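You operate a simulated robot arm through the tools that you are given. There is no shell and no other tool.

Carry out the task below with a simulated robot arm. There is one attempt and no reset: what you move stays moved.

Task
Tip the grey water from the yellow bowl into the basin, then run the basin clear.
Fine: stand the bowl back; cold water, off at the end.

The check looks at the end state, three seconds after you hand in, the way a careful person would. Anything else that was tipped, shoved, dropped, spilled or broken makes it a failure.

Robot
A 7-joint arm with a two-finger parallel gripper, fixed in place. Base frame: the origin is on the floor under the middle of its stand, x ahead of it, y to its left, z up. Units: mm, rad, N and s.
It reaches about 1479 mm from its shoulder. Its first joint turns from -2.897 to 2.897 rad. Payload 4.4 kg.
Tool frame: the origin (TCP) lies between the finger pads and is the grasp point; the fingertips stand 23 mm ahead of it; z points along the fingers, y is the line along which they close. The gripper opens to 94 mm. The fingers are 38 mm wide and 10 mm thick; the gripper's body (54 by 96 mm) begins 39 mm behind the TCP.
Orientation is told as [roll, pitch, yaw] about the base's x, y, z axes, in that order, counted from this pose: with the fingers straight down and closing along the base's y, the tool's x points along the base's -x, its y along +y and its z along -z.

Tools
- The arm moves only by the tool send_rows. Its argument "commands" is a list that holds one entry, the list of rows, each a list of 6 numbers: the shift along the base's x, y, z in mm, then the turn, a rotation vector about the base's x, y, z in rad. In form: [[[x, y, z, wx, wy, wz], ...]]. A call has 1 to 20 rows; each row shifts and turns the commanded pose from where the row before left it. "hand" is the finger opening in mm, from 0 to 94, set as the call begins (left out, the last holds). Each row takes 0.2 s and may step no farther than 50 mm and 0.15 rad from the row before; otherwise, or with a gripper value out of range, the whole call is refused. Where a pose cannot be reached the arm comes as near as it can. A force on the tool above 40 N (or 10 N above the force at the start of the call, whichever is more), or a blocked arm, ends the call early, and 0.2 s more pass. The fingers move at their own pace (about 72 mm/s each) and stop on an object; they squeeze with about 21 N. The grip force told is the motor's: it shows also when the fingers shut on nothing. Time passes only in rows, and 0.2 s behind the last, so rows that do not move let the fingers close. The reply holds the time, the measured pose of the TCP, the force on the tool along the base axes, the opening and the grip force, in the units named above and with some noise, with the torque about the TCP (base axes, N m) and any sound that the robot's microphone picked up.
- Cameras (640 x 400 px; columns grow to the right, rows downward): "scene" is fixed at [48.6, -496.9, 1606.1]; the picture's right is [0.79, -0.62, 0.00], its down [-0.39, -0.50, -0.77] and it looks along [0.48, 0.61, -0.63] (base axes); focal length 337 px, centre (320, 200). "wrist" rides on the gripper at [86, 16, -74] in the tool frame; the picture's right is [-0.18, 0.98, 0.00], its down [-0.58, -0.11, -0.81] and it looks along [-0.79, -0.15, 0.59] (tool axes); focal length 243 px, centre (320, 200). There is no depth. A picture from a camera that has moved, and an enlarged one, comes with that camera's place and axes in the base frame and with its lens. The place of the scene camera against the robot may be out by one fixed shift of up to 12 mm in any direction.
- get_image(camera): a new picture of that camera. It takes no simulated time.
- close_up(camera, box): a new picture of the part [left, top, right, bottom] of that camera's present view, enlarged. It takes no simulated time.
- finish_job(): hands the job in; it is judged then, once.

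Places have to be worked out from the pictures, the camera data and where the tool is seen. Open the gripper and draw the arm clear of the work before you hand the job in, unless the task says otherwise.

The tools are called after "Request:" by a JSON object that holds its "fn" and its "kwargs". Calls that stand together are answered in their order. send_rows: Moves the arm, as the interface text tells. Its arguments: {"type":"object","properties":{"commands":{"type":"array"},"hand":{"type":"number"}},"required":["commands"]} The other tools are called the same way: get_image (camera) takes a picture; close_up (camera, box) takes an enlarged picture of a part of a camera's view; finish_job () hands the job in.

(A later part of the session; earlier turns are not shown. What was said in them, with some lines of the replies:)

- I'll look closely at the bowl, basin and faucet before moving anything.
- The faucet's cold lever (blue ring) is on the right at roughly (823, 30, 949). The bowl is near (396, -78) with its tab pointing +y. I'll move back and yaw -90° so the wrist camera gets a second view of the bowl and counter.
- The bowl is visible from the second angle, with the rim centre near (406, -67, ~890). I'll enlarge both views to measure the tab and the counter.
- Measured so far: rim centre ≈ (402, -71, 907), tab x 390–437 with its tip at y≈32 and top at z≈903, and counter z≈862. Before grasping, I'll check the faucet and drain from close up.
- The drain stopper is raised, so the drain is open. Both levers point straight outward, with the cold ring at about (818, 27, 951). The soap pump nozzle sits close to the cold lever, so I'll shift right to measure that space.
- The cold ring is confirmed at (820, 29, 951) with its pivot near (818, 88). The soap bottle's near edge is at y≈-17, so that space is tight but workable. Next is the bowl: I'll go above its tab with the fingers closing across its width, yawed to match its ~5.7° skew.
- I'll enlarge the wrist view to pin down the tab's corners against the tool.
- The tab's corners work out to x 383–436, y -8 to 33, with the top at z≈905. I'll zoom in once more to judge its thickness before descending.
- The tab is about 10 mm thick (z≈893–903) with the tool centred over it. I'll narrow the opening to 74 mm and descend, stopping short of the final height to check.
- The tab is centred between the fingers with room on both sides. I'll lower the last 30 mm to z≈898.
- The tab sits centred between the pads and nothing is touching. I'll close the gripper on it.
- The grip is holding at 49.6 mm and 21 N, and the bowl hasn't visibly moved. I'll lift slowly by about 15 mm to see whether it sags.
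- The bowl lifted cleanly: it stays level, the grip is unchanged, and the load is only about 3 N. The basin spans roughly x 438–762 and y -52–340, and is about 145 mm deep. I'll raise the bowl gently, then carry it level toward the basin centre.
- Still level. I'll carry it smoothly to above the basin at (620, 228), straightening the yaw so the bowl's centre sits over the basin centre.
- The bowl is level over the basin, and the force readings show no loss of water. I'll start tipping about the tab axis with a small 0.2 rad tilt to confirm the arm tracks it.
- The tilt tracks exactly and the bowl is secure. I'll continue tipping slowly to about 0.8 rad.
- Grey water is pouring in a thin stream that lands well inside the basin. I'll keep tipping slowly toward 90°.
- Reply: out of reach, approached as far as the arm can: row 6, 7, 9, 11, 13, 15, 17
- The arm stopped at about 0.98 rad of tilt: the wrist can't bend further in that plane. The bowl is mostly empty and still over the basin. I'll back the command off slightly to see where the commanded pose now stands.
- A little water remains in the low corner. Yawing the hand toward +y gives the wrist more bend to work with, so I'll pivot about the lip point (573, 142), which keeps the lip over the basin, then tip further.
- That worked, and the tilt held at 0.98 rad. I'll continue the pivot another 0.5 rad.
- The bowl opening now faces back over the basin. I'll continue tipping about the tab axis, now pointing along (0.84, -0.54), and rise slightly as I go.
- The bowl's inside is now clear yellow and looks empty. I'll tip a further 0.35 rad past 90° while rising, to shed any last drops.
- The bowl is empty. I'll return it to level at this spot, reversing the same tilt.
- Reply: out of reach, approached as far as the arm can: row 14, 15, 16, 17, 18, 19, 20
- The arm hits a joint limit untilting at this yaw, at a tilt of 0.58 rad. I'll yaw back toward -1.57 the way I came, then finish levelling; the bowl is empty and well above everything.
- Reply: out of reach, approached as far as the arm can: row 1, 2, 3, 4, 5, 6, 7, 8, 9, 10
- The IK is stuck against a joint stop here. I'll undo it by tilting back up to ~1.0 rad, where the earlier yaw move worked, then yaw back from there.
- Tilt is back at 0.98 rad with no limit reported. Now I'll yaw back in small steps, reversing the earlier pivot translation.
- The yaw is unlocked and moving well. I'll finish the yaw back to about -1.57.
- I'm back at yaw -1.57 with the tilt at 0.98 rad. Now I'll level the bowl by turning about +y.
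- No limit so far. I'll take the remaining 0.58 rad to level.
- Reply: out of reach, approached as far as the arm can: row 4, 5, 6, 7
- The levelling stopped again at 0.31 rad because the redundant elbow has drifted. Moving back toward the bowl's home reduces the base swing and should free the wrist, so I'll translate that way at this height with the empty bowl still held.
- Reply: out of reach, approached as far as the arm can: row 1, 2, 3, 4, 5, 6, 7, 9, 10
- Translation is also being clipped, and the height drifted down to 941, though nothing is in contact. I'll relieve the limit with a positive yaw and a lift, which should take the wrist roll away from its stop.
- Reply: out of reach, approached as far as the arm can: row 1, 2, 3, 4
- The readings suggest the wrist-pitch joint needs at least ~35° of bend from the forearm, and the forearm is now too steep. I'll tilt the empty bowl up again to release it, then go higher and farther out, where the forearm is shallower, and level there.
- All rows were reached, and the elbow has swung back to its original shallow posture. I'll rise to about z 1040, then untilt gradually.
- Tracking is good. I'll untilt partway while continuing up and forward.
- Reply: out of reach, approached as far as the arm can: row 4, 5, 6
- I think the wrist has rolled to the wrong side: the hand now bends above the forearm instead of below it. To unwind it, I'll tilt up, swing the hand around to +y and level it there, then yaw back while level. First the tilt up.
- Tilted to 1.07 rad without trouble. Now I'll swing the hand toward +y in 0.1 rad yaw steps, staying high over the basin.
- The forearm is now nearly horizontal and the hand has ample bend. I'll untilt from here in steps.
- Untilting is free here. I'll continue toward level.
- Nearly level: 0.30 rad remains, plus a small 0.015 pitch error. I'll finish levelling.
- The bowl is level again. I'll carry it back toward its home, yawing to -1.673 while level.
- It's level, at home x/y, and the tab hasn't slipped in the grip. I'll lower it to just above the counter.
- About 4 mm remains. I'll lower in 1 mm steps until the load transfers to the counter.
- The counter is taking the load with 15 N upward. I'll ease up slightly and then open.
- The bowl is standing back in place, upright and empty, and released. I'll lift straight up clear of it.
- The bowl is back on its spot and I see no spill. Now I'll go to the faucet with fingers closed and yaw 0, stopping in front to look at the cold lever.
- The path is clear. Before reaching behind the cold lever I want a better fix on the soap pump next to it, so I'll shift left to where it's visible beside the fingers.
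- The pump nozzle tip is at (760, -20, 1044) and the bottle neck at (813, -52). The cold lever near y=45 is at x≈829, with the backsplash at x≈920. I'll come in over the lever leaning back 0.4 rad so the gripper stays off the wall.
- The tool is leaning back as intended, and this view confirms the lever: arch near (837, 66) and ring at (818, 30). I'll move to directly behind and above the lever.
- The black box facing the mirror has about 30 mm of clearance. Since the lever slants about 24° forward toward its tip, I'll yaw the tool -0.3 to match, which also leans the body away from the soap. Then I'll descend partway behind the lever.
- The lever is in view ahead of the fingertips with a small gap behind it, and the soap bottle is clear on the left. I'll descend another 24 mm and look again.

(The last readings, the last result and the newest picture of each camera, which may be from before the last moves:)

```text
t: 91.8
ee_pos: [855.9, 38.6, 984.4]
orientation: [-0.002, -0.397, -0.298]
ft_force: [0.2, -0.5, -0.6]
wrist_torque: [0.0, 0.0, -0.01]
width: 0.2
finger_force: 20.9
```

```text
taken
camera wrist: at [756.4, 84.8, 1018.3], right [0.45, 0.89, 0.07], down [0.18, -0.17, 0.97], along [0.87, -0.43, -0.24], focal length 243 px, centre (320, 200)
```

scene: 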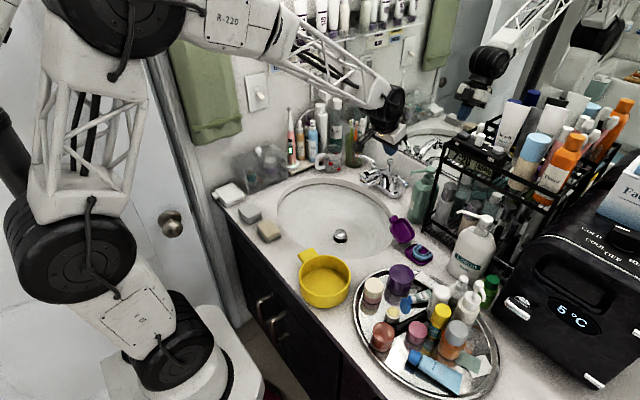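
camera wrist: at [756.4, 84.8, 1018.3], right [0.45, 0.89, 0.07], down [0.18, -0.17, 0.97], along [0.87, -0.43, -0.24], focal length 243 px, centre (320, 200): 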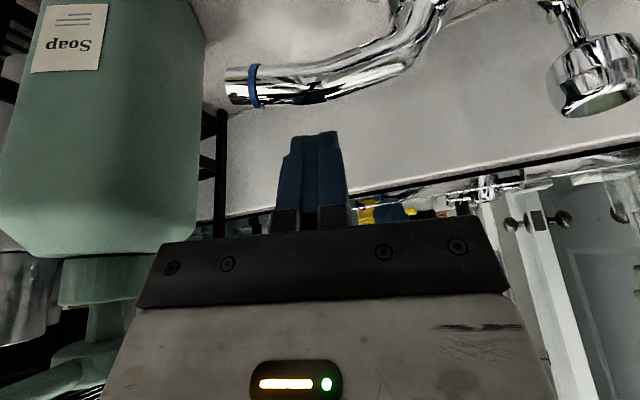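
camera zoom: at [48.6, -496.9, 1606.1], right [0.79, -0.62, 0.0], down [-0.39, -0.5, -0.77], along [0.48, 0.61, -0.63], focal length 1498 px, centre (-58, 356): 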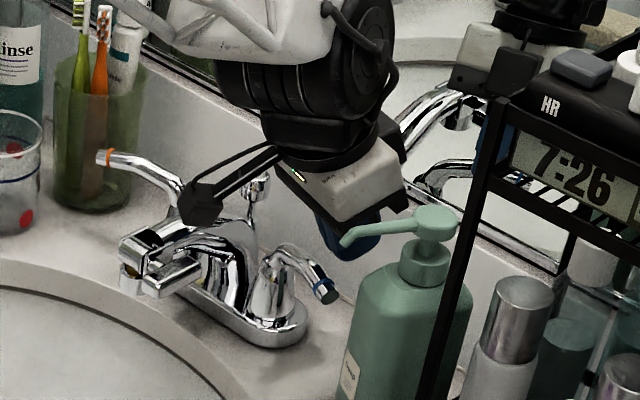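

The lever sits just in front of the fingertip plane with nothing touching. I'll descend the last ~18 mm slowly.

Request:
{"fn": "send_rows", "kwargs": {"commands": [[[0.5, 0, -4, 0, 0, 0], [0.5, 0, -4, 0, 0, 0], [0, 0, -4, 0, 0, 0], [0, 0, -4, 0, 0, 0], [0, 0, -2, 0, 0, 0], [0, 0, 0, 0, 0, 0]]], "hand": 0}}

Request:
{"fn": "get_image", "kwargs": {"camera": "wrist"}}

Request:
{"fn": "close_up", "kwargs": {"camera": "scene", "box": [360, 120, 450, 210]}}

```text
t: 93.2
ee_pos: [856.9, 37.7, 965.6]
orientation: [-0.002, -0.398, -0.298]
ft_force: [-0.2, -0.6, 0.2]
wrist_torque: [-0.02, 0.02, 0.01]
width: 0.0
finger_force: 21.0
```

```text
taken
camera wrist: at [758.2, 85.2, 1000.3], right [0.45, 0.89, 0.07], down [0.18, -0.17, 0.97], along [0.87, -0.43, -0.24], focal length 243 px, centre (320, 200)
```

wrist: 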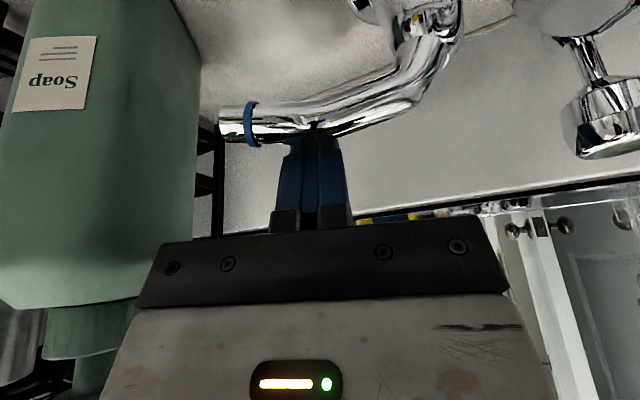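

```text
4.44 times, centred on (405, 165) of scene
camera zoom: at [48.6, -496.9, 1606.1], right [0.79, -0.62, 0.0], down [-0.39, -0.5, -0.77], along [0.48, 0.61, -0.63], focal length 1498 px, centre (-58, 356)
```

zoom: 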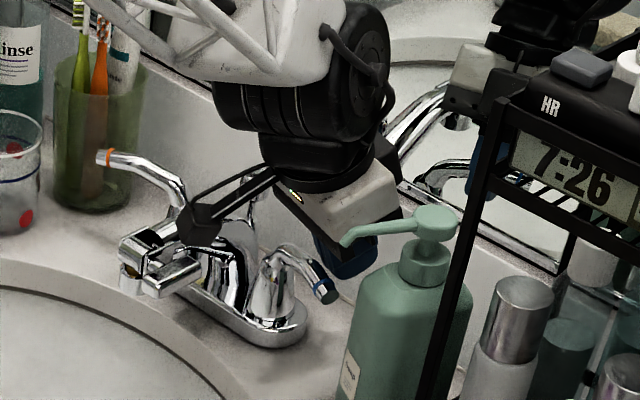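

The lever now hides the fingertips, so the closed fingers are behind it. I'll drop 5 mm more for solid engagement and pull gently forward, watching force and sound.

Request:
{"fn": "send_rows", "kwargs": {"commands": [[[0, 0, -5, 0, 0, 0], [-4, 1, 0, 0, 0, 0], [-4, 1, 0, 0, 0, 0], [-4, 1, 0, 0, 0, 0], [-4, 1, 0, 0, 0, 0]]], "hand": 0}}

Request:
{"fn": "get_image", "kwargs": {"camera": "wrist"}}

Request:
{"fn": "close_up", "kwargs": {"camera": "scene", "box": [360, 120, 450, 210]}}

```text
t: 94.4
ee_pos: [842.0, 43.3, 961.8]
orientation: [-0.001, -0.4, -0.301]
ft_force: [2.6, -0.3, 4.1]
wrist_torque: [0.06, 0.03, -0.02]
width: 0.0
finger_force: 20.0
```

```text
taken
camera wrist: at [741.3, 89.0, 995.7], right [0.45, 0.89, 0.07], down [0.18, -0.17, 0.97], along [0.87, -0.43, -0.24], focal length 243 px, centre (320, 200)
```

wrist: 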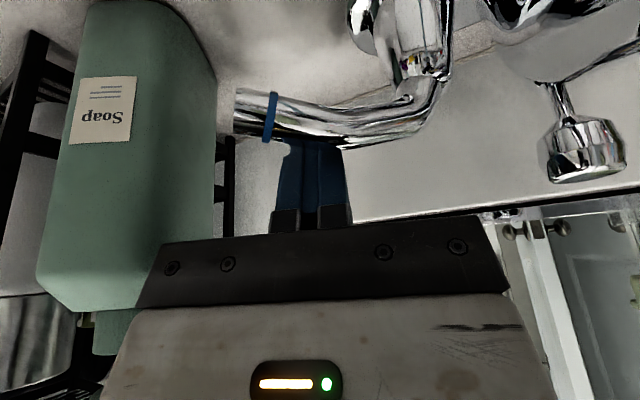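

```text
4.44 times, centred on (405, 165) of scene
camera zoom: at [48.6, -496.9, 1606.1], right [0.79, -0.62, 0.0], down [-0.39, -0.5, -0.77], along [0.48, 0.61, -0.63], focal length 1498 px, centre (-58, 356)
```

zoom: 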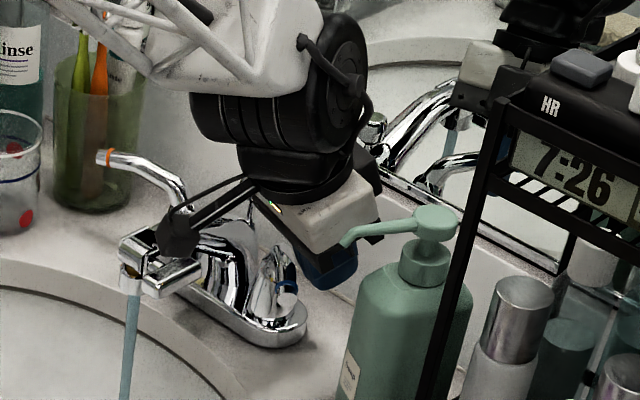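

Cold water is running, with a blue-tinted stream from the spout, and the lever turns easily at about 3 N. I'll open it a little more and then let it run while I watch the basin.

Request:
{"fn": "send_rows", "kwargs": {"commands": [[[-4, 1.2, 0, 0, 0, 0], [-4, 1.2, 0, 0, 0, 0], [-4, 1.5, 0, 0, 0, 0], [0, 0, 0, 0, 0, 0], [0, 0, 0, 0, 0, 0], [0, 0, 0, 0, 0, 0]]], "hand": 0}}

Request:
{"fn": "close_up", "kwargs": {"camera": "scene", "box": [270, 140, 450, 280]}}

Request:
{"fn": "get_image", "kwargs": {"camera": "wrist"}}

```text
t: 95.8
ee_pos: [828.9, 46.9, 961.9]
orientation: [-0.001, -0.398, -0.298]
ft_force: [0.1, 0.6, 0.0]
wrist_torque: [0.0, 0.02, -0.01]
width: 0.2
finger_force: 21.2
```

```text
2.86 times, centred on (360, 210) of scene
camera zoom: at [48.6, -496.9, 1606.1], right [0.79, -0.62, 0.0], down [-0.39, -0.5, -0.77], along [0.48, 0.61, -0.63], focal length 963 px, centre (206, 171)
```

zoom: 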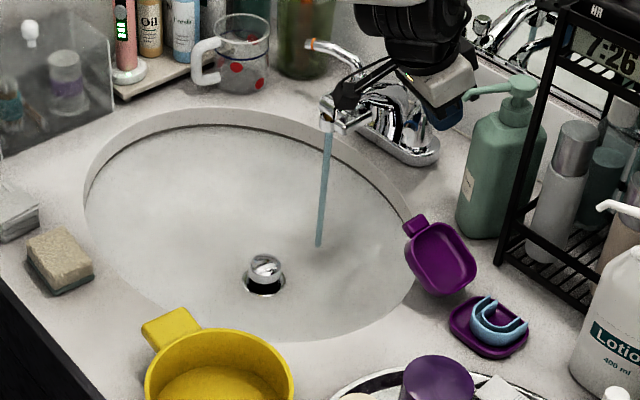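

```text
taken
camera wrist: at [729.6, 93.8, 996.0], right [0.45, 0.89, 0.07], down [0.18, -0.17, 0.97], along [0.87, -0.43, -0.24], focal length 243 px, centre (320, 200)
```

wrist: 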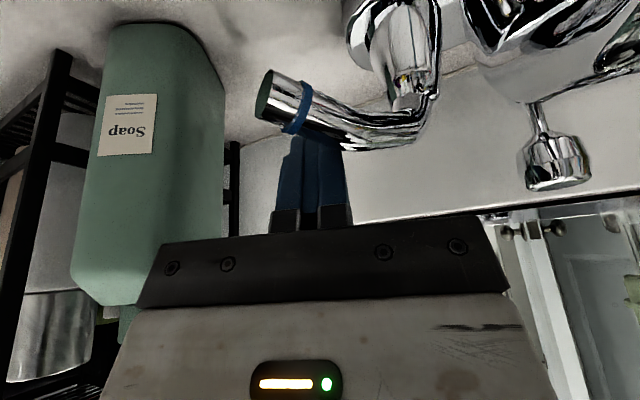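

The stream lands inside the basin and the drain is open. I'll hold still and let it rinse for several seconds.

Request:
{"fn": "send_rows", "kwargs": {"commands": [[[0, 0, 0, 0, 0, 0], [0, 0, 0, 0, 0, 0], [0, 0, 0, 0, 0, 0], [0, 0, 0, 0, 0, 0], [0, 0, 0, 0, 0, 0], [0, 0, 0, 0, 0, 0], [0, 0, 0, 0, 0, 0], [0, 0, 0, 0, 0, 0], [0, 0, 0, 0, 0, 0], [0, 0, 0, 0, 0, 0], [0, 0, 0, 0, 0, 0], [0, 0, 0, 0, 0, 0], [0, 0, 0, 0, 0, 0], [0, 0, 0, 0, 0, 0], [0, 0, 0, 0, 0, 0], [0, 0, 0, 0, 0, 0], [0, 0, 0, 0, 0, 0], [0, 0, 0, 0, 0, 0], [0, 0, 0, 0, 0, 0], [0, 0, 0, 0, 0, 0]]], "hand": 0}}

Request:
{"fn": "close_up", "kwargs": {"camera": "scene", "box": [270, 170, 400, 270]}}

```text
t: 100.0
ee_pos: [829.2, 47.4, 962.1]
orientation: [-0.002, -0.398, -0.299]
ft_force: [0.6, 0.0, 0.0]
wrist_torque: [-0.01, 0.02, 0.02]
width: 0.0
finger_force: 20.7
```

```text
4.00 times, centred on (335, 220) of scene
camera zoom: at [48.6, -496.9, 1606.1], right [0.79, -0.62, 0.0], down [-0.39, -0.5, -0.77], along [0.48, 0.61, -0.63], focal length 1348 px, centre (260, 120)
```

zoom: 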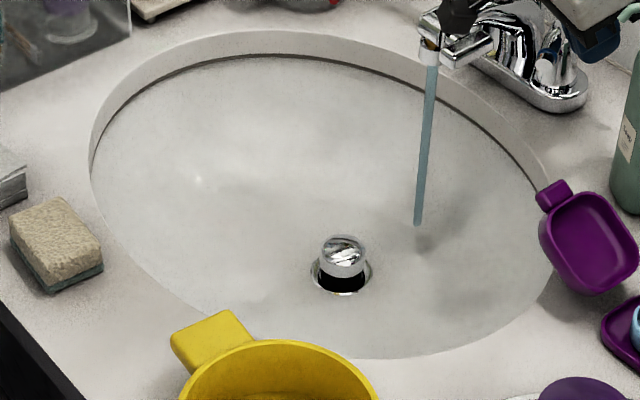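

The basin looks clean. I'll let it run another ~8 seconds to be thorough.

Request:
{"fn": "send_rows", "kwargs": {"commands": [[[0, 0, 0, 0, 0, 0], [0, 0, 0, 0, 0, 0], [0, 0, 0, 0, 0, 0], [0, 0, 0, 0, 0, 0], [0, 0, 0, 0, 0, 0], [0, 0, 0, 0, 0, 0], [0, 0, 0, 0, 0, 0], [0, 0, 0, 0, 0, 0], [0, 0, 0, 0, 0, 0], [0, 0, 0, 0, 0, 0], [0, 0, 0, 0, 0, 0], [0, 0, 0, 0, 0, 0], [0, 0, 0, 0, 0, 0], [0, 0, 0, 0, 0, 0], [0, 0, 0, 0, 0, 0], [0, 0, 0, 0, 0, 0], [0, 0, 0, 0, 0, 0], [0, 0, 0, 0, 0, 0], [0, 0, 0, 0, 0, 0], [0, 0, 0, 0, 0, 0]]], "hand": 0}}

Request:
{"fn": "send_rows", "kwargs": {"commands": [[[0, 0, 0, 0, 0, 0], [0, 0, 0, 0, 0, 0], [0, 0, 0, 0, 0, 0], [0, 0, 0, 0, 0, 0], [0, 0, 0, 0, 0, 0], [0, 0, 0, 0, 0, 0], [0, 0, 0, 0, 0, 0], [0, 0, 0, 0, 0, 0], [0, 0, 0, 0, 0, 0], [0, 0, 0, 0, 0, 0], [0, 0, 0, 0, 0, 0], [0, 0, 0, 0, 0, 0], [0, 0, 0, 0, 0, 0], [0, 0, 0, 0, 0, 0], [0, 0, 0, 0, 0, 0], [0, 0, 0, 0, 0, 0], [0, 0, 0, 0, 0, 0], [0, 0, 0, 0, 0, 0], [0, 0, 0, 0, 0, 0], [0, 0, 0, 0, 0, 0]]], "hand": 0}}

Request:
{"fn": "close_up", "kwargs": {"camera": "scene", "box": [270, 170, 400, 270]}}

Request:
{"fn": "get_image", "kwargs": {"camera": "scene"}}

```text
t: 104.2
ee_pos: [828.9, 47.6, 961.9]
orientation: [-0.003, -0.399, -0.298]
ft_force: [0.1, 0.4, 0.6]
wrist_torque: [-0.03, 0.01, 0.02]
width: 0.0
finger_force: 21.1
```

```text
t: 108.4
ee_pos: [829.8, 47.1, 962.4]
orientation: [0.0, -0.399, -0.298]
ft_force: [0.0, 0.1, -0.1]
wrist_torque: [0.01, 0.0, 0.0]
width: 0.2
finger_force: 21.3
```

```text
4.00 times, centred on (335, 220) of scene
camera zoom: at [48.6, -496.9, 1606.1], right [0.79, -0.62, 0.0], down [-0.39, -0.5, -0.77], along [0.48, 0.61, -0.63], focal length 1348 px, centre (260, 120)
```

zoom: 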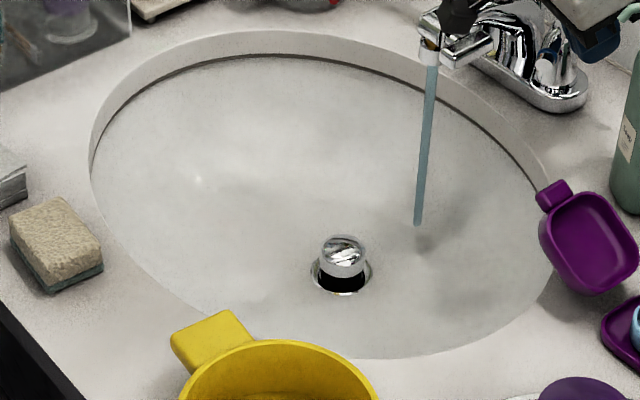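

```text
taken
```

scene: 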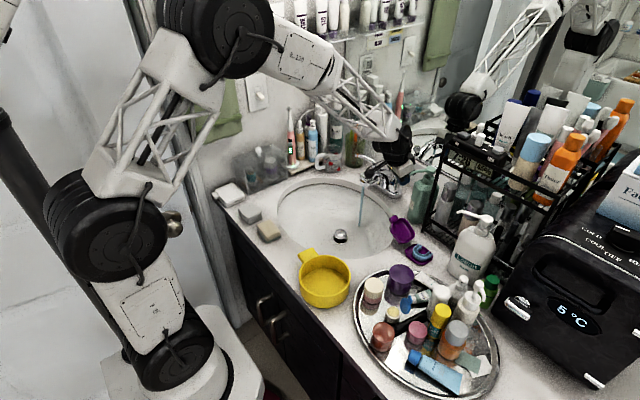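

The basin is clear after about 13 s of cold water. Now to shut it off: I'll lift the fingers straight up from behind the lever, then look at where the lever now points.

Request:
{"fn": "send_rows", "kwargs": {"commands": [[[2, -1, 4, 0, 0, 0], [0, 0, 10, 0, 0, 0], [0, 0, 12, 0, 0, 0], [0, 0, 12, 0, 0, 0], [0, 0, 12, 0, 0, 0], [0, 0, 12, 0, 0, 0], [0, 0, 12, 0, 0, 0], [0, 0, 0, 0, 0, 0]]], "hand": 0}}

Request:
{"fn": "get_image", "kwargs": {"camera": "wrist"}}

Request:
{"fn": "close_up", "kwargs": {"camera": "scene", "box": [360, 140, 450, 220]}}

```text
t: 110.2
ee_pos: [831.4, 45.7, 1035.8]
orientation: [0.0, -0.398, -0.3]
ft_force: [0.3, 0.0, -0.3]
wrist_torque: [0.02, 0.0, 0.01]
width: 0.0
finger_force: 21.2
```

```text
taken
camera wrist: at [731.7, 92.4, 1070.2], right [0.45, 0.89, 0.07], down [0.18, -0.17, 0.97], along [0.87, -0.43, -0.24], focal length 243 px, centre (320, 200)
```

wrist: 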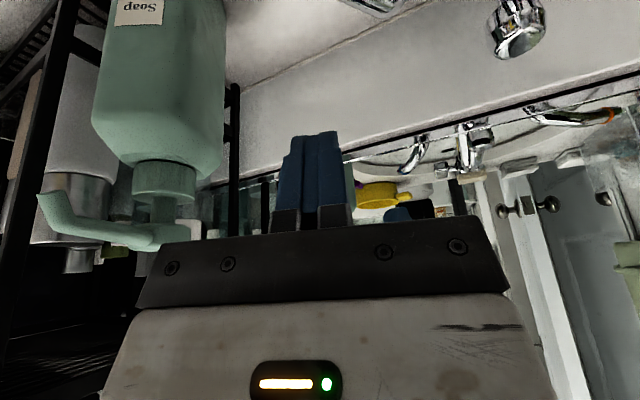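

```text
5.00 times, centred on (405, 180) of scene
camera zoom: at [48.6, -496.9, 1606.1], right [0.79, -0.62, 0.0], down [-0.39, -0.5, -0.77], along [0.48, 0.61, -0.63], focal length 1685 px, centre (-105, 300)
```

zoom: 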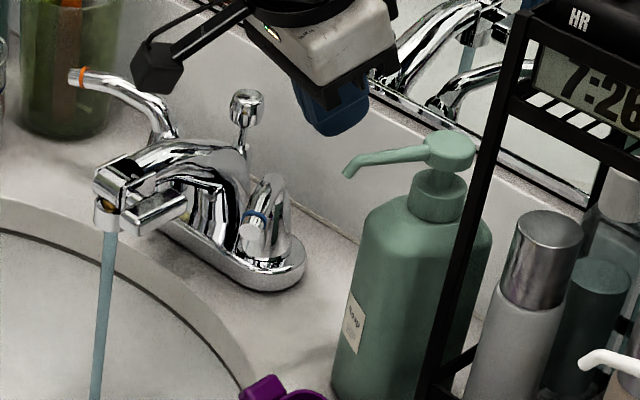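

The lever now points forward with its ring at about (788, 60), a rotation of ~45°, and the stream is still running. I'll untilt, yaw to +0.3, and move above the gap between lever and spout so I can push it back closed.

Request:
{"fn": "send_rows", "kwargs": {"commands": [[[-8, 6, 6, 0.0296, 0.0955, 0], [-8, 6, 6, 0.0296, 0.0955, 0], [-8, 6, 6, 0.0296, 0.0955, 0], [-8, 6, 6, 0.0296, 0.0955, 0], [-2.2, 3, 0, 0, 0, 0.1], [-2.2, 3, 0, 0, 0, 0.1], [-2.2, 3, 0, 0, 0, 0.1], [-2.2, 3, 0, 0, 0, 0.1], [-2.2, 3, 0, 0, 0, 0.1], [-2.2, 3, 0, 0, 0, 0.1], [0, 0, 0, 0, 0, 0]]], "hand": 0}}

Request:
{"fn": "get_image", "kwargs": {"camera": "wrist"}}

Request:
{"fn": "close_up", "kwargs": {"camera": "scene", "box": [350, 110, 450, 210]}}

```text
t: 112.6
ee_pos: [786.5, 89.0, 1059.4]
orientation: [0.0, 0.001, 0.302]
ft_force: [-0.1, -0.3, 0.4]
wrist_torque: [-0.02, -0.01, 0.0]
width: 0.1
finger_force: 20.9
```

```text
taken
camera wrist: at [698.3, 76.7, 1132.8], right [-0.12, 0.99, 0.0], down [0.59, 0.07, 0.81], along [0.8, 0.09, -0.59], focal length 243 px, centre (320, 200)
```

wrist: 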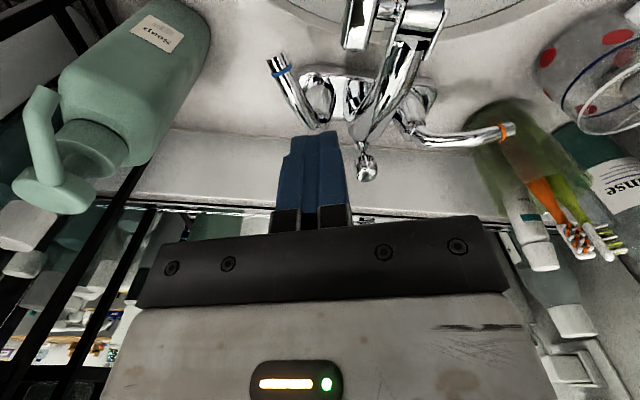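

```text
4.00 times, centred on (400, 160) of scene
camera zoom: at [48.6, -496.9, 1606.1], right [0.79, -0.62, 0.0], down [-0.39, -0.5, -0.77], along [0.48, 0.61, -0.63], focal length 1348 px, centre (0, 360)
```

zoom: 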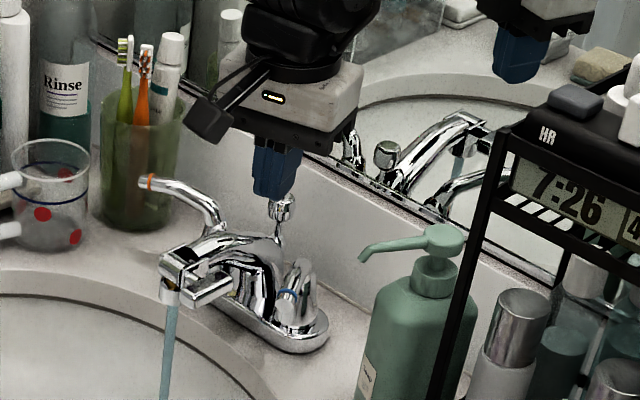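

This overhead view pins the lever: base (829, 89), ring (788, 58), with the spout's side block at y≥99, x≤767. I'll line up at (779, 85) in the gap and descend most of the way.

Request:
{"fn": "send_rows", "kwargs": {"commands": [[[-4, -2, 0, 0, 0, 0], [-3.5, -2, 0, 0, 0, 0], [0, 0, -12, 0, 0, 0], [0, 0, -12, 0, 0, 0], [0, 0, -12, 0, 0, 0], [0, 0, -12, 0, 0, 0], [0, 0, -12, 0, 0, 0], [0, 0, 0, 0, 0, 0]]], "hand": 0}}

Request:
{"fn": "get_image", "kwargs": {"camera": "wrist"}}

Request:
{"fn": "close_up", "kwargs": {"camera": "scene", "box": [350, 120, 440, 210]}}

```text
t: 114.4
ee_pos: [779.3, 85.4, 998.9]
orientation: [0.0, 0.003, 0.3]
ft_force: [-0.7, -0.7, 0.0]
wrist_torque: [-0.01, 0.0, -0.01]
width: 0.0
finger_force: 21.2
```

```text
taken
camera wrist: at [691.3, 74.2, 1071.8], right [-0.12, 0.99, 0.0], down [0.59, 0.07, 0.81], along [0.8, 0.09, -0.59], focal length 243 px, centre (320, 200)
```

wrist: 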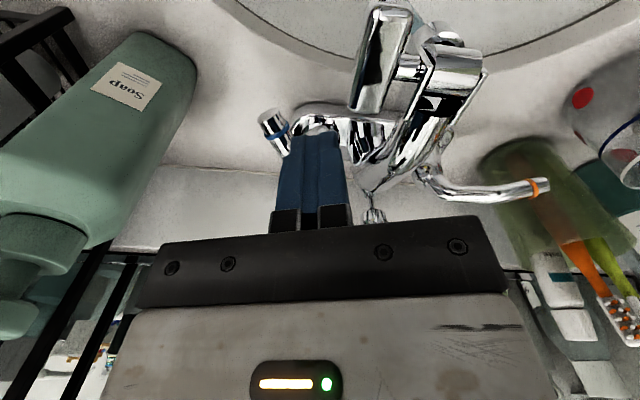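

```text
4.44 times, centred on (395, 165) of scene
camera zoom: at [48.6, -496.9, 1606.1], right [0.79, -0.62, 0.0], down [-0.39, -0.5, -0.77], along [0.48, 0.61, -0.63], focal length 1498 px, centre (-13, 356)
```

zoom: 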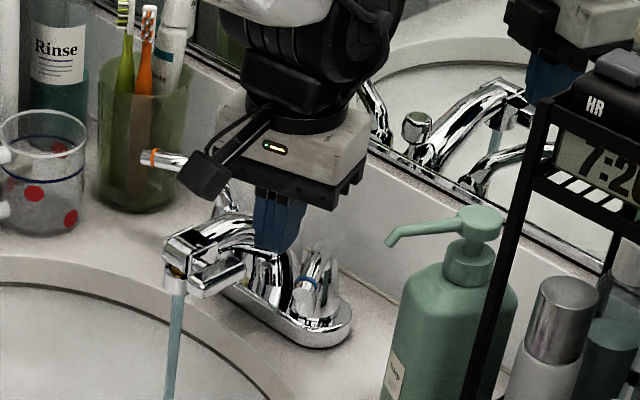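

Clear gaps show on both sides: ring to the left of the finger, spout block to the right. I'll descend another 24 mm and check.

Request:
{"fn": "send_rows", "kwargs": {"commands": [[[0, 0, -6, 0, 0, 0], [0, 0, -6, 0, 0, 0], [0, 0, -6, 0, 0, 0], [0, 0, -6, 0, 0, 0], [0, 0, 0, 0, 0, 0]]], "hand": 0}}

Request:
{"fn": "get_image", "kwargs": {"camera": "wrist"}}

Request:
{"fn": "close_up", "kwargs": {"camera": "scene", "box": [370, 140, 430, 200]}}

```text
t: 115.6
ee_pos: [779.3, 83.6, 975.3]
orientation: [0.0, 0.001, 0.3]
ft_force: [0.9, -0.3, -0.9]
wrist_torque: [0.01, 0.01, -0.01]
width: 0.0
finger_force: 21.1
```

```text
taken
camera wrist: at [691.3, 72.8, 1048.6], right [-0.12, 0.99, 0.0], down [0.59, 0.07, 0.81], along [0.8, 0.09, -0.59], focal length 243 px, centre (320, 200)
```

wrist: 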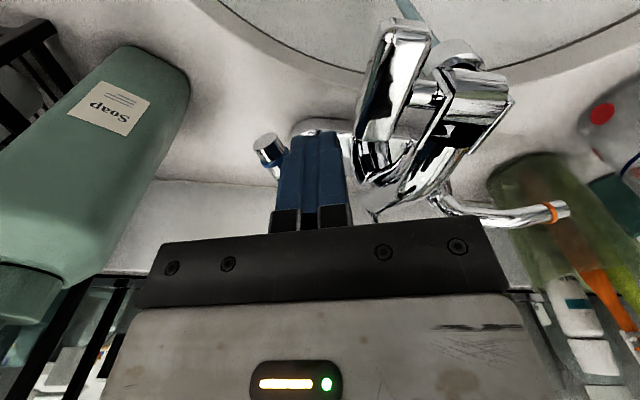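

```text
6.67 times, centred on (400, 170) of scene
camera zoom: at [48.6, -496.9, 1606.1], right [0.79, -0.62, 0.0], down [-0.39, -0.5, -0.77], along [0.48, 0.61, -0.63], focal length 2247 px, centre (-213, 400)
```

zoom: 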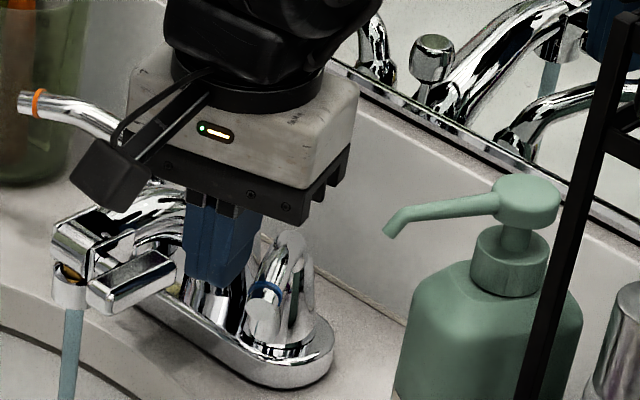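

The fingers are in the gap between the block and the lever without contact. I'll go down the last 14 mm.

Request:
{"fn": "send_rows", "kwargs": {"commands": [[[0, 0, -5, 0, 0, 0], [0, 0, -5, 0, 0, 0], [0, 0, -4, 0, 0, 0], [0, 0, 0, 0, 0, 0]]], "hand": 0}}

Request:
{"fn": "get_image", "kwargs": {"camera": "wrist"}}

Request:
{"fn": "close_up", "kwargs": {"camera": "scene", "box": [370, 140, 430, 200]}}

```text
t: 116.6
ee_pos: [781.2, 84.7, 961.0]
orientation: [0.001, 0.003, 0.299]
ft_force: [-0.5, -0.2, -0.6]
wrist_torque: [-0.01, 0.02, 0.01]
width: 0.0
finger_force: 20.9
```

```text
taken
camera wrist: at [691.9, 73.2, 1035.4], right [-0.12, 0.99, 0.0], down [0.59, 0.07, 0.81], along [0.8, 0.09, -0.59], focal length 243 px, centre (320, 200)
```

wrist: 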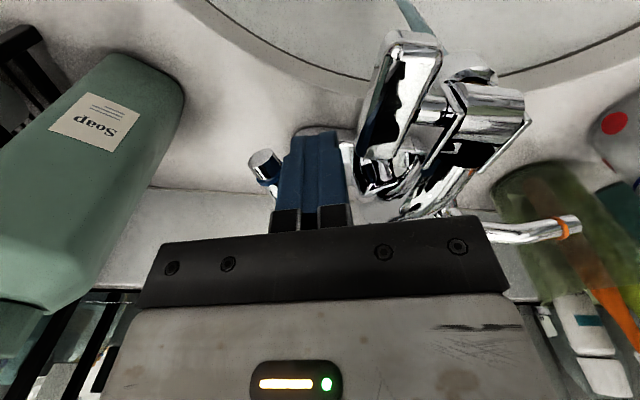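

```text
6.67 times, centred on (400, 170) of scene
camera zoom: at [48.6, -496.9, 1606.1], right [0.79, -0.62, 0.0], down [-0.39, -0.5, -0.77], along [0.48, 0.61, -0.63], focal length 2247 px, centre (-213, 400)
```

zoom: 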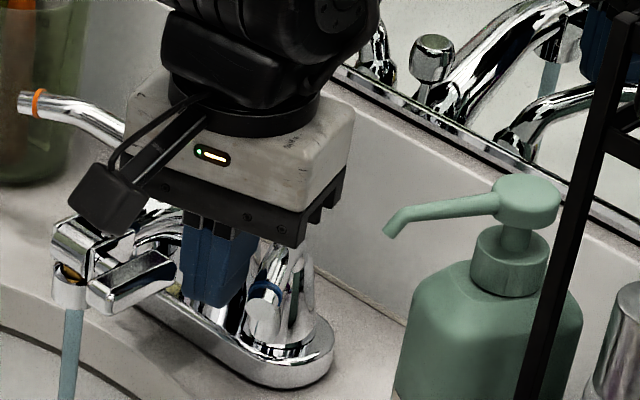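

The fingers sit at lever height on its front side with no contact force. I'll push it back along its arc and check partway.

Request:
{"fn": "send_rows", "kwargs": {"commands": [[[1, -4.3, 0, 0, 0, 0], [1, -4.3, 0, 0, 0, 0], [1.7, -3, 0, 0, 0, 0], [1.7, -3, 0, 0, 0, 0], [1.7, -3, 0, 0, 0, 0], [1.7, -3, 0, 0, 0, 0]]], "hand": 0}}

Request:
{"fn": "get_image", "kwargs": {"camera": "wrist"}}

Request:
{"fn": "close_up", "kwargs": {"camera": "scene", "box": [360, 140, 440, 220]}}

```text
t: 118.0
ee_pos: [786.1, 63.0, 960.7]
orientation: [-0.001, 0.002, 0.302]
ft_force: [0.9, 0.4, -0.1]
wrist_torque: [0.02, 0.01, 0.0]
width: 0.0
finger_force: 21.1
```

```text
taken
camera wrist: at [698.7, 52.6, 1035.4], right [-0.12, 0.99, 0.0], down [0.59, 0.07, 0.81], along [0.8, 0.09, -0.59], focal length 243 px, centre (320, 200)
```

wrist: 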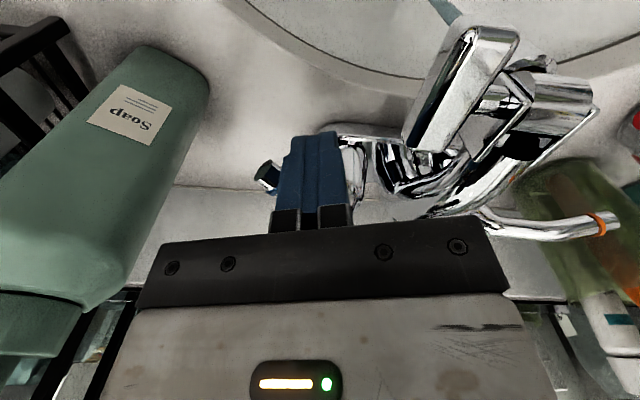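

```text
5.00 times, centred on (400, 180) of scene
camera zoom: at [48.6, -496.9, 1606.1], right [0.79, -0.62, 0.0], down [-0.39, -0.5, -0.77], along [0.48, 0.61, -0.63], focal length 1685 px, centre (-80, 300)
```

zoom: 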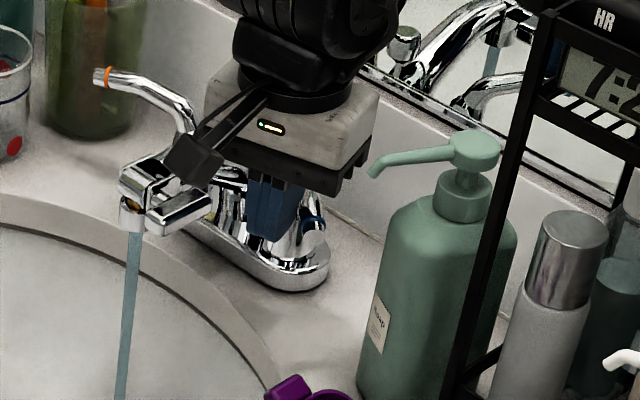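

The lever is following, with its ring now near (800, 42), at almost no force. The water is still running, so I'll continue pushing along the arc toward closed.

Request:
{"fn": "send_rows", "kwargs": {"commands": [[[2.4, -2.2, 0, 0, 0, 0], [2.5, -2, 0, 0, 0, 0], [2.6, -1.8, 0, 0, 0, 0], [2.7, -1.6, 0, 0, 0, 0], [2.8, -1.4, 0, 0, 0, 0]]], "hand": 0}}

Request:
{"fn": "get_image", "kwargs": {"camera": "wrist"}}

Request:
{"fn": "close_up", "kwargs": {"camera": "scene", "box": [360, 140, 440, 220]}}

```text
t: 119.2
ee_pos: [799.9, 53.9, 963.2]
orientation: [0.0, 0.001, 0.301]
ft_force: [-0.4, 0.2, -0.4]
wrist_torque: [-0.03, 0.04, -0.03]
width: 0.0
finger_force: 20.6
```

```text
taken
camera wrist: at [712.4, 42.0, 1034.8], right [-0.12, 0.99, 0.0], down [0.59, 0.07, 0.81], along [0.8, 0.09, -0.59], focal length 243 px, centre (320, 200)
```

wrist: 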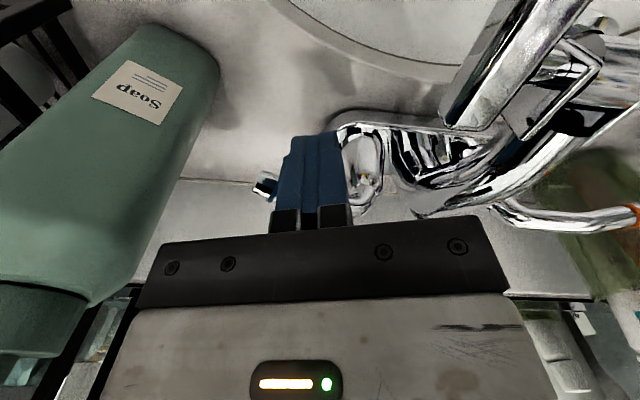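

```text
5.00 times, centred on (400, 180) of scene
camera zoom: at [48.6, -496.9, 1606.1], right [0.79, -0.62, 0.0], down [-0.39, -0.5, -0.77], along [0.48, 0.61, -0.63], focal length 1685 px, centre (-80, 300)
```

zoom: 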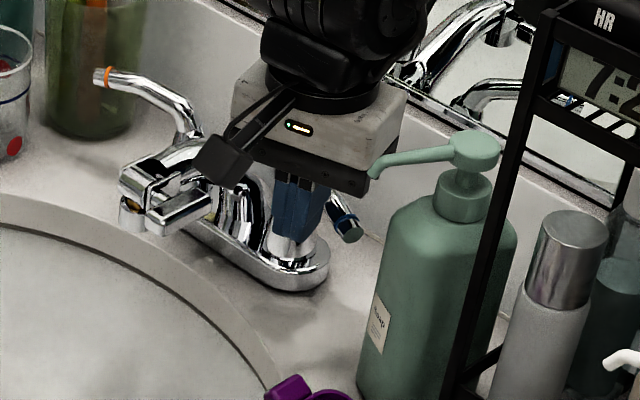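

The stream has stopped and the lever is almost at its original position. I'll nudge a few millimetres more to seat it firmly closed.

Request:
{"fn": "send_rows", "kwargs": {"commands": [[[1.3, -0.5, 0, 0, 0, 0], [1.3, -0.5, 0, 0, 0, 0], [1.3, -0.5, 0, 0, 0, 0], [0, 0, 0, 0, 0, 0]]], "hand": 0}}

Request:
{"fn": "close_up", "kwargs": {"camera": "scene", "box": [360, 140, 440, 220]}}

```text
t: 120.0
ee_pos: [802.8, 52.5, 960.9]
orientation: [-0.001, 0.007, 0.304]
ft_force: [-23.2, 5.2, 8.6]
wrist_torque: [0.04, 0.12, 0.01]
width: 0.2
finger_force: 20.9
stopped in row 4: the force on the tool passed its limit at 44 N (the readings are from after the stop); the commanded pose is now the measured one
```

```text
5.00 times, centred on (400, 180) of scene
camera zoom: at [48.6, -496.9, 1606.1], right [0.79, -0.62, 0.0], down [-0.39, -0.5, -0.77], along [0.48, 0.61, -0.63], focal length 1685 px, centre (-80, 300)
```

zoom: 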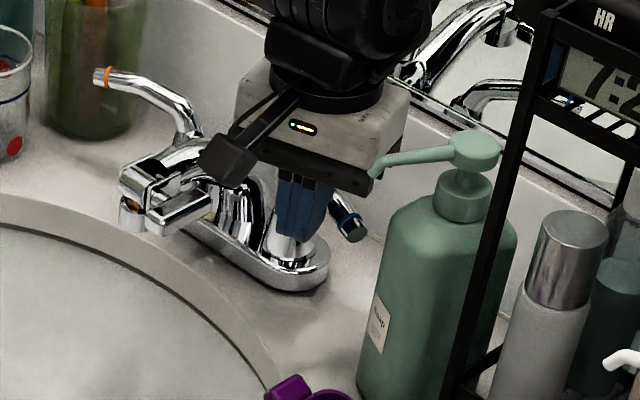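

The lever is against its closed stop and the water is off. I'll back away from it and lift clear.

Request:
{"fn": "send_rows", "kwargs": {"commands": [[[-3, 1.5, 0, 0, 0, 0], [-4, 2.5, 0, 0, 0, 0], [-4, 3, 0, 0, 0, 0], [-2, 3, 0, 0, 0, 0], [0, 0, 6, 0, 0, 0], [0, 0, 12, 0, 0, 0], [0, 0, 15, 0, 0, 0], [0, 0, 20, 0, 0, 0], [0, 0, 20, 0, 0, 0], [0, 0, 20, 0, 0, 0], [0, 0, 20, 0, 0, 0], [0, 0, 20, 0, 0, 0], [0, 0, 0, 0, 0, 0]]], "hand": 0}}

Request:
{"fn": "get_image", "kwargs": {"camera": "scene"}}

Request:
{"fn": "get_image", "kwargs": {"camera": "wrist"}}

```text
t: 122.8
ee_pos: [792.3, 62.7, 1095.9]
orientation: [-0.001, 0.006, 0.3]
ft_force: [-0.2, -0.8, -0.2]
wrist_torque: [0.02, 0.02, -0.01]
width: 0.2
finger_force: 21.0
```

```text
taken
```

scene: 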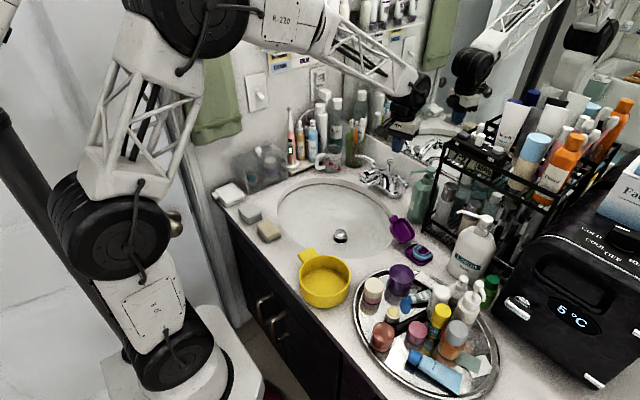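

```text
taken
camera wrist: at [702.9, 50.9, 1169.5], right [-0.12, 0.99, 0.0], down [0.59, 0.07, 0.8], along [0.8, 0.09, -0.6], focal length 243 px, centre (320, 200)
```

wrist: 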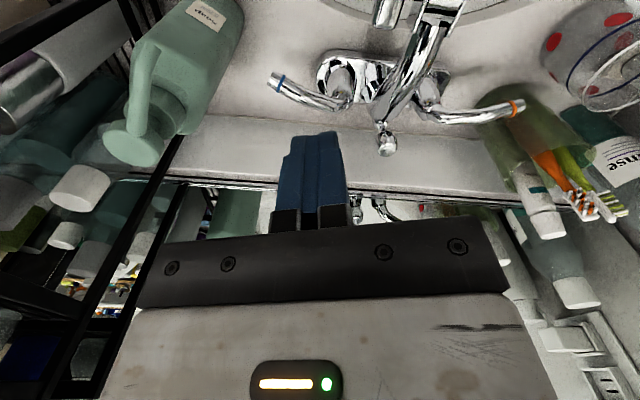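

Both levers are back in their matching closed positions, and the tap is off. I'll retract the arm to a clear pose over open space and then inspect everything.

Request:
{"fn": "send_rows", "kwargs": {"commands": [[[-15, 5, 10, 0, 0, -0.03], [-20, 10, 10, 0, 0, -0.03], [-20, 10, 10, 0, 0, -0.03], [-20, 10, 10, 0, 0, -0.03], [-20, 10, 10, 0, 0, -0.03], [-20, 10, 10, 0, 0, -0.03], [-20, 10, 10, 0, 0, -0.03], [-20, 10, 10, 0, 0, -0.03], [-20, 10, 5, 0, 0, -0.03], [-20, 10, 0, 0, 0, -0.03], [0, 0, 0, 0, 0, 0]]], "hand": 94}}

Request:
{"fn": "get_image", "kwargs": {"camera": "scene"}}

Request:
{"fn": "get_image", "kwargs": {"camera": "wrist"}}

Request:
{"fn": "close_up", "kwargs": {"camera": "scene", "box": [200, 150, 450, 320]}}

```text
t: 125.2
ee_pos: [594.7, 155.8, 1180.6]
orientation: [0.0, 0.006, -0.001]
ft_force: [0.1, 0.6, 0.8]
wrist_torque: [0.02, 0.02, 0.0]
width: 94.0
finger_force: 0.2
```

```text
taken
```

scene: 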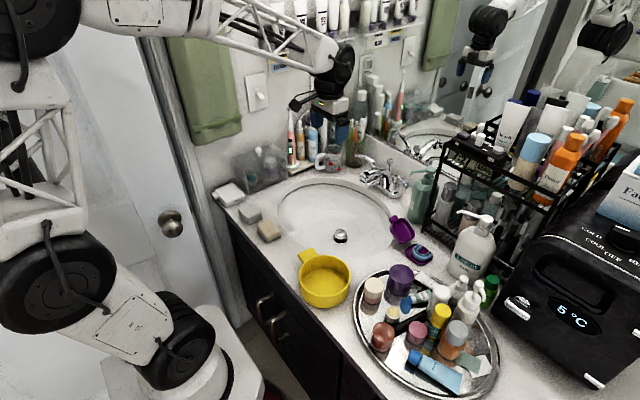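

```text
taken
camera wrist: at [507.4, 170.3, 1253.9], right [0.18, 0.98, 0.0], down [0.59, -0.11, 0.8], along [0.79, -0.15, -0.6], focal length 243 px, centre (320, 200)
```

wrist: 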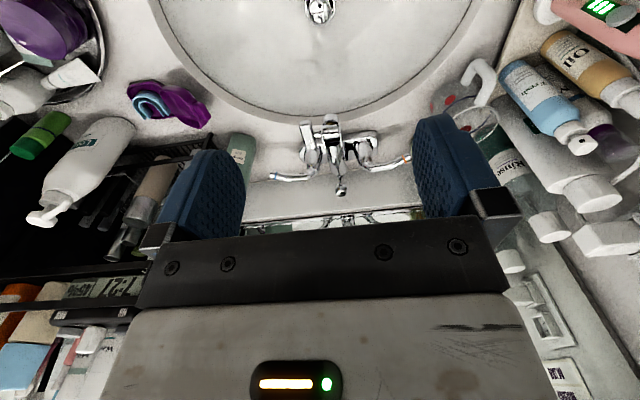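

```text
2.35 times, centred on (325, 235) of scene
camera zoom: at [48.6, -496.9, 1606.1], right [0.79, -0.62, 0.0], down [-0.39, -0.5, -0.77], along [0.48, 0.61, -0.63], focal length 793 px, centre (308, 118)
```

zoom: 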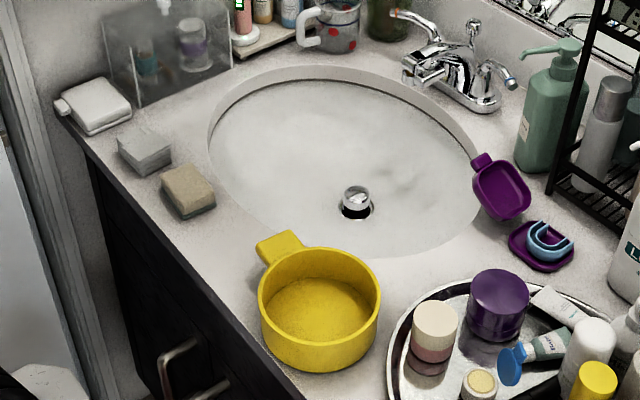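

The tap is off, the bowl stands upright in its place, and nothing else looks disturbed. I'll take one last close look at the basin floor and spout before handing in.

Request:
{"fn": "close_up", "kwargs": {"camera": "wrist", "box": [140, 0, 490, 200]}}

Request:
{"fn": "close_up", "kwargs": {"camera": "scene", "box": [270, 170, 410, 265]}}

Request:
{"fn": "close_up", "kwargs": {"camera": "scene", "box": [350, 140, 440, 210]}}

```text
1.83 times, centred on (315, 100) of wrist
camera zoom: at [507.4, 170.3, 1253.9], right [0.18, 0.98, 0.0], down [0.59, -0.11, 0.8], along [0.79, -0.15, -0.6], focal length 444 px, centre (329, 383)
```

zoom: 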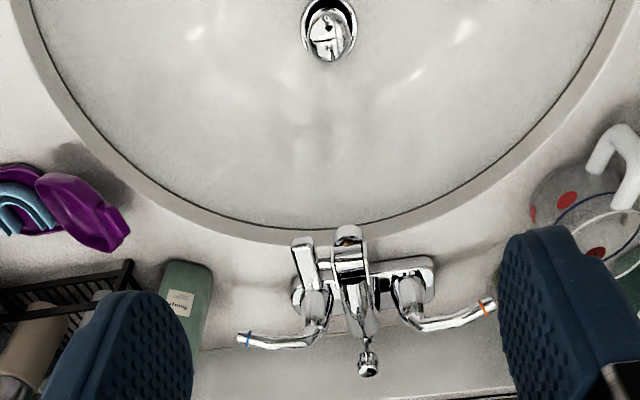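

```text
4.21 times, centred on (340, 218) of scene
camera zoom: at [48.6, -496.9, 1606.1], right [0.79, -0.62, 0.0], down [-0.39, -0.5, -0.77], along [0.48, 0.61, -0.63], focal length 1419 px, centre (236, 126)
```

zoom: 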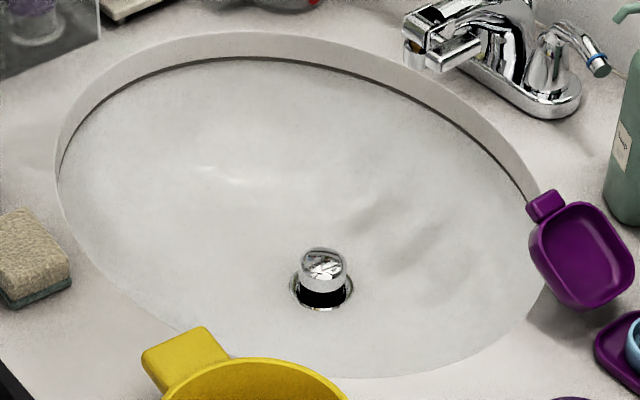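

```text
5.71 times, centred on (395, 175) of scene
camera zoom: at [48.6, -496.9, 1606.1], right [0.79, -0.62, 0.0], down [-0.39, -0.5, -0.77], along [0.48, 0.61, -0.63], focal length 1926 px, centre (-109, 343)
```

zoom: 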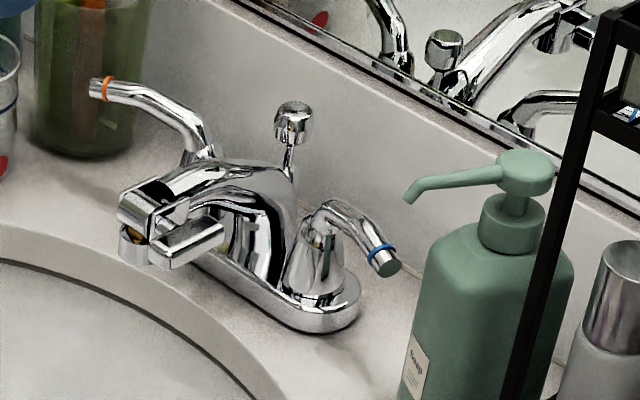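

The basin is clean and drained, the spout is dry, and both levers are closed. I'll draw the open gripper a bit farther back and up from the work.

Request:
{"fn": "send_rows", "kwargs": {"commands": [[[-15, 2, 8, 0, 0, 0], [-20, 2, 8, 0, 0, 0], [-20, 2, 8, 0, 0, 0], [-20, 2, 8, 0, 0, 0], [-20, 2, 8, 0, 0, 0], [-20, 2, 8, 0, 0, 0], [0, 0, 0, 0, 0, 0]]], "hand": 94}}

Request:
{"fn": "get_image", "kwargs": {"camera": "scene"}}

```text
t: 126.8
ee_pos: [477.6, 168.2, 1226.0]
orientation: [0.001, 0.006, 0.0]
ft_force: [-0.8, 0.4, -0.9]
wrist_torque: [0.0, 0.01, -0.03]
width: 93.8
finger_force: 0.0
```

```text
taken
```

scene: 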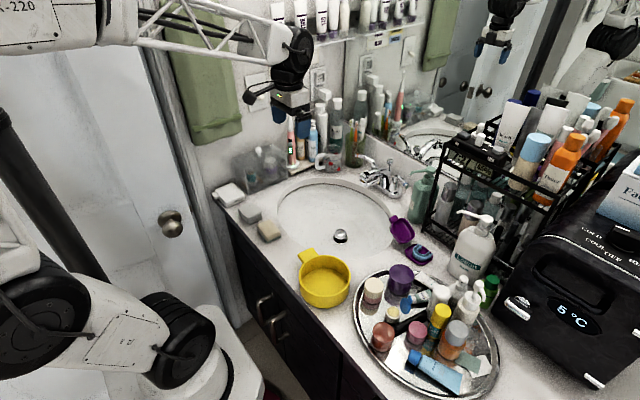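

The arm is clear with the gripper open. The bowl is empty and back in place, the basin is clear, and the cold tap is off, so I'm handing the job in.

Request:
{"fn": "finish_job", "kwargs": {}}

```text
The job is handed in.
```

I tipped the grey water from the yellow bowl into the basin and rinsed the basin clear with cold water. The job is handed in.

- **Bowl:** it is empty and standing upright where it was. My arm hit a joint limit partway through the pour, so I finished tipping from a different angle. The stream I saw landed inside the basin, and I saw no spill afterwards.
- **Basin:** I ran cold water for about 15 seconds. The drain stopper was already up, and the last pictures show the basin clean and empty.
- **Tap:** the cold lever is back against its closed stop and the stream has stopped. The final nudge against that stop briefly reached 44 N, just over the arm's 40 N limit, and I saw no damage.

In the final pictures nothing else looks moved. The gripper is open and the arm is drawn back from the counter.
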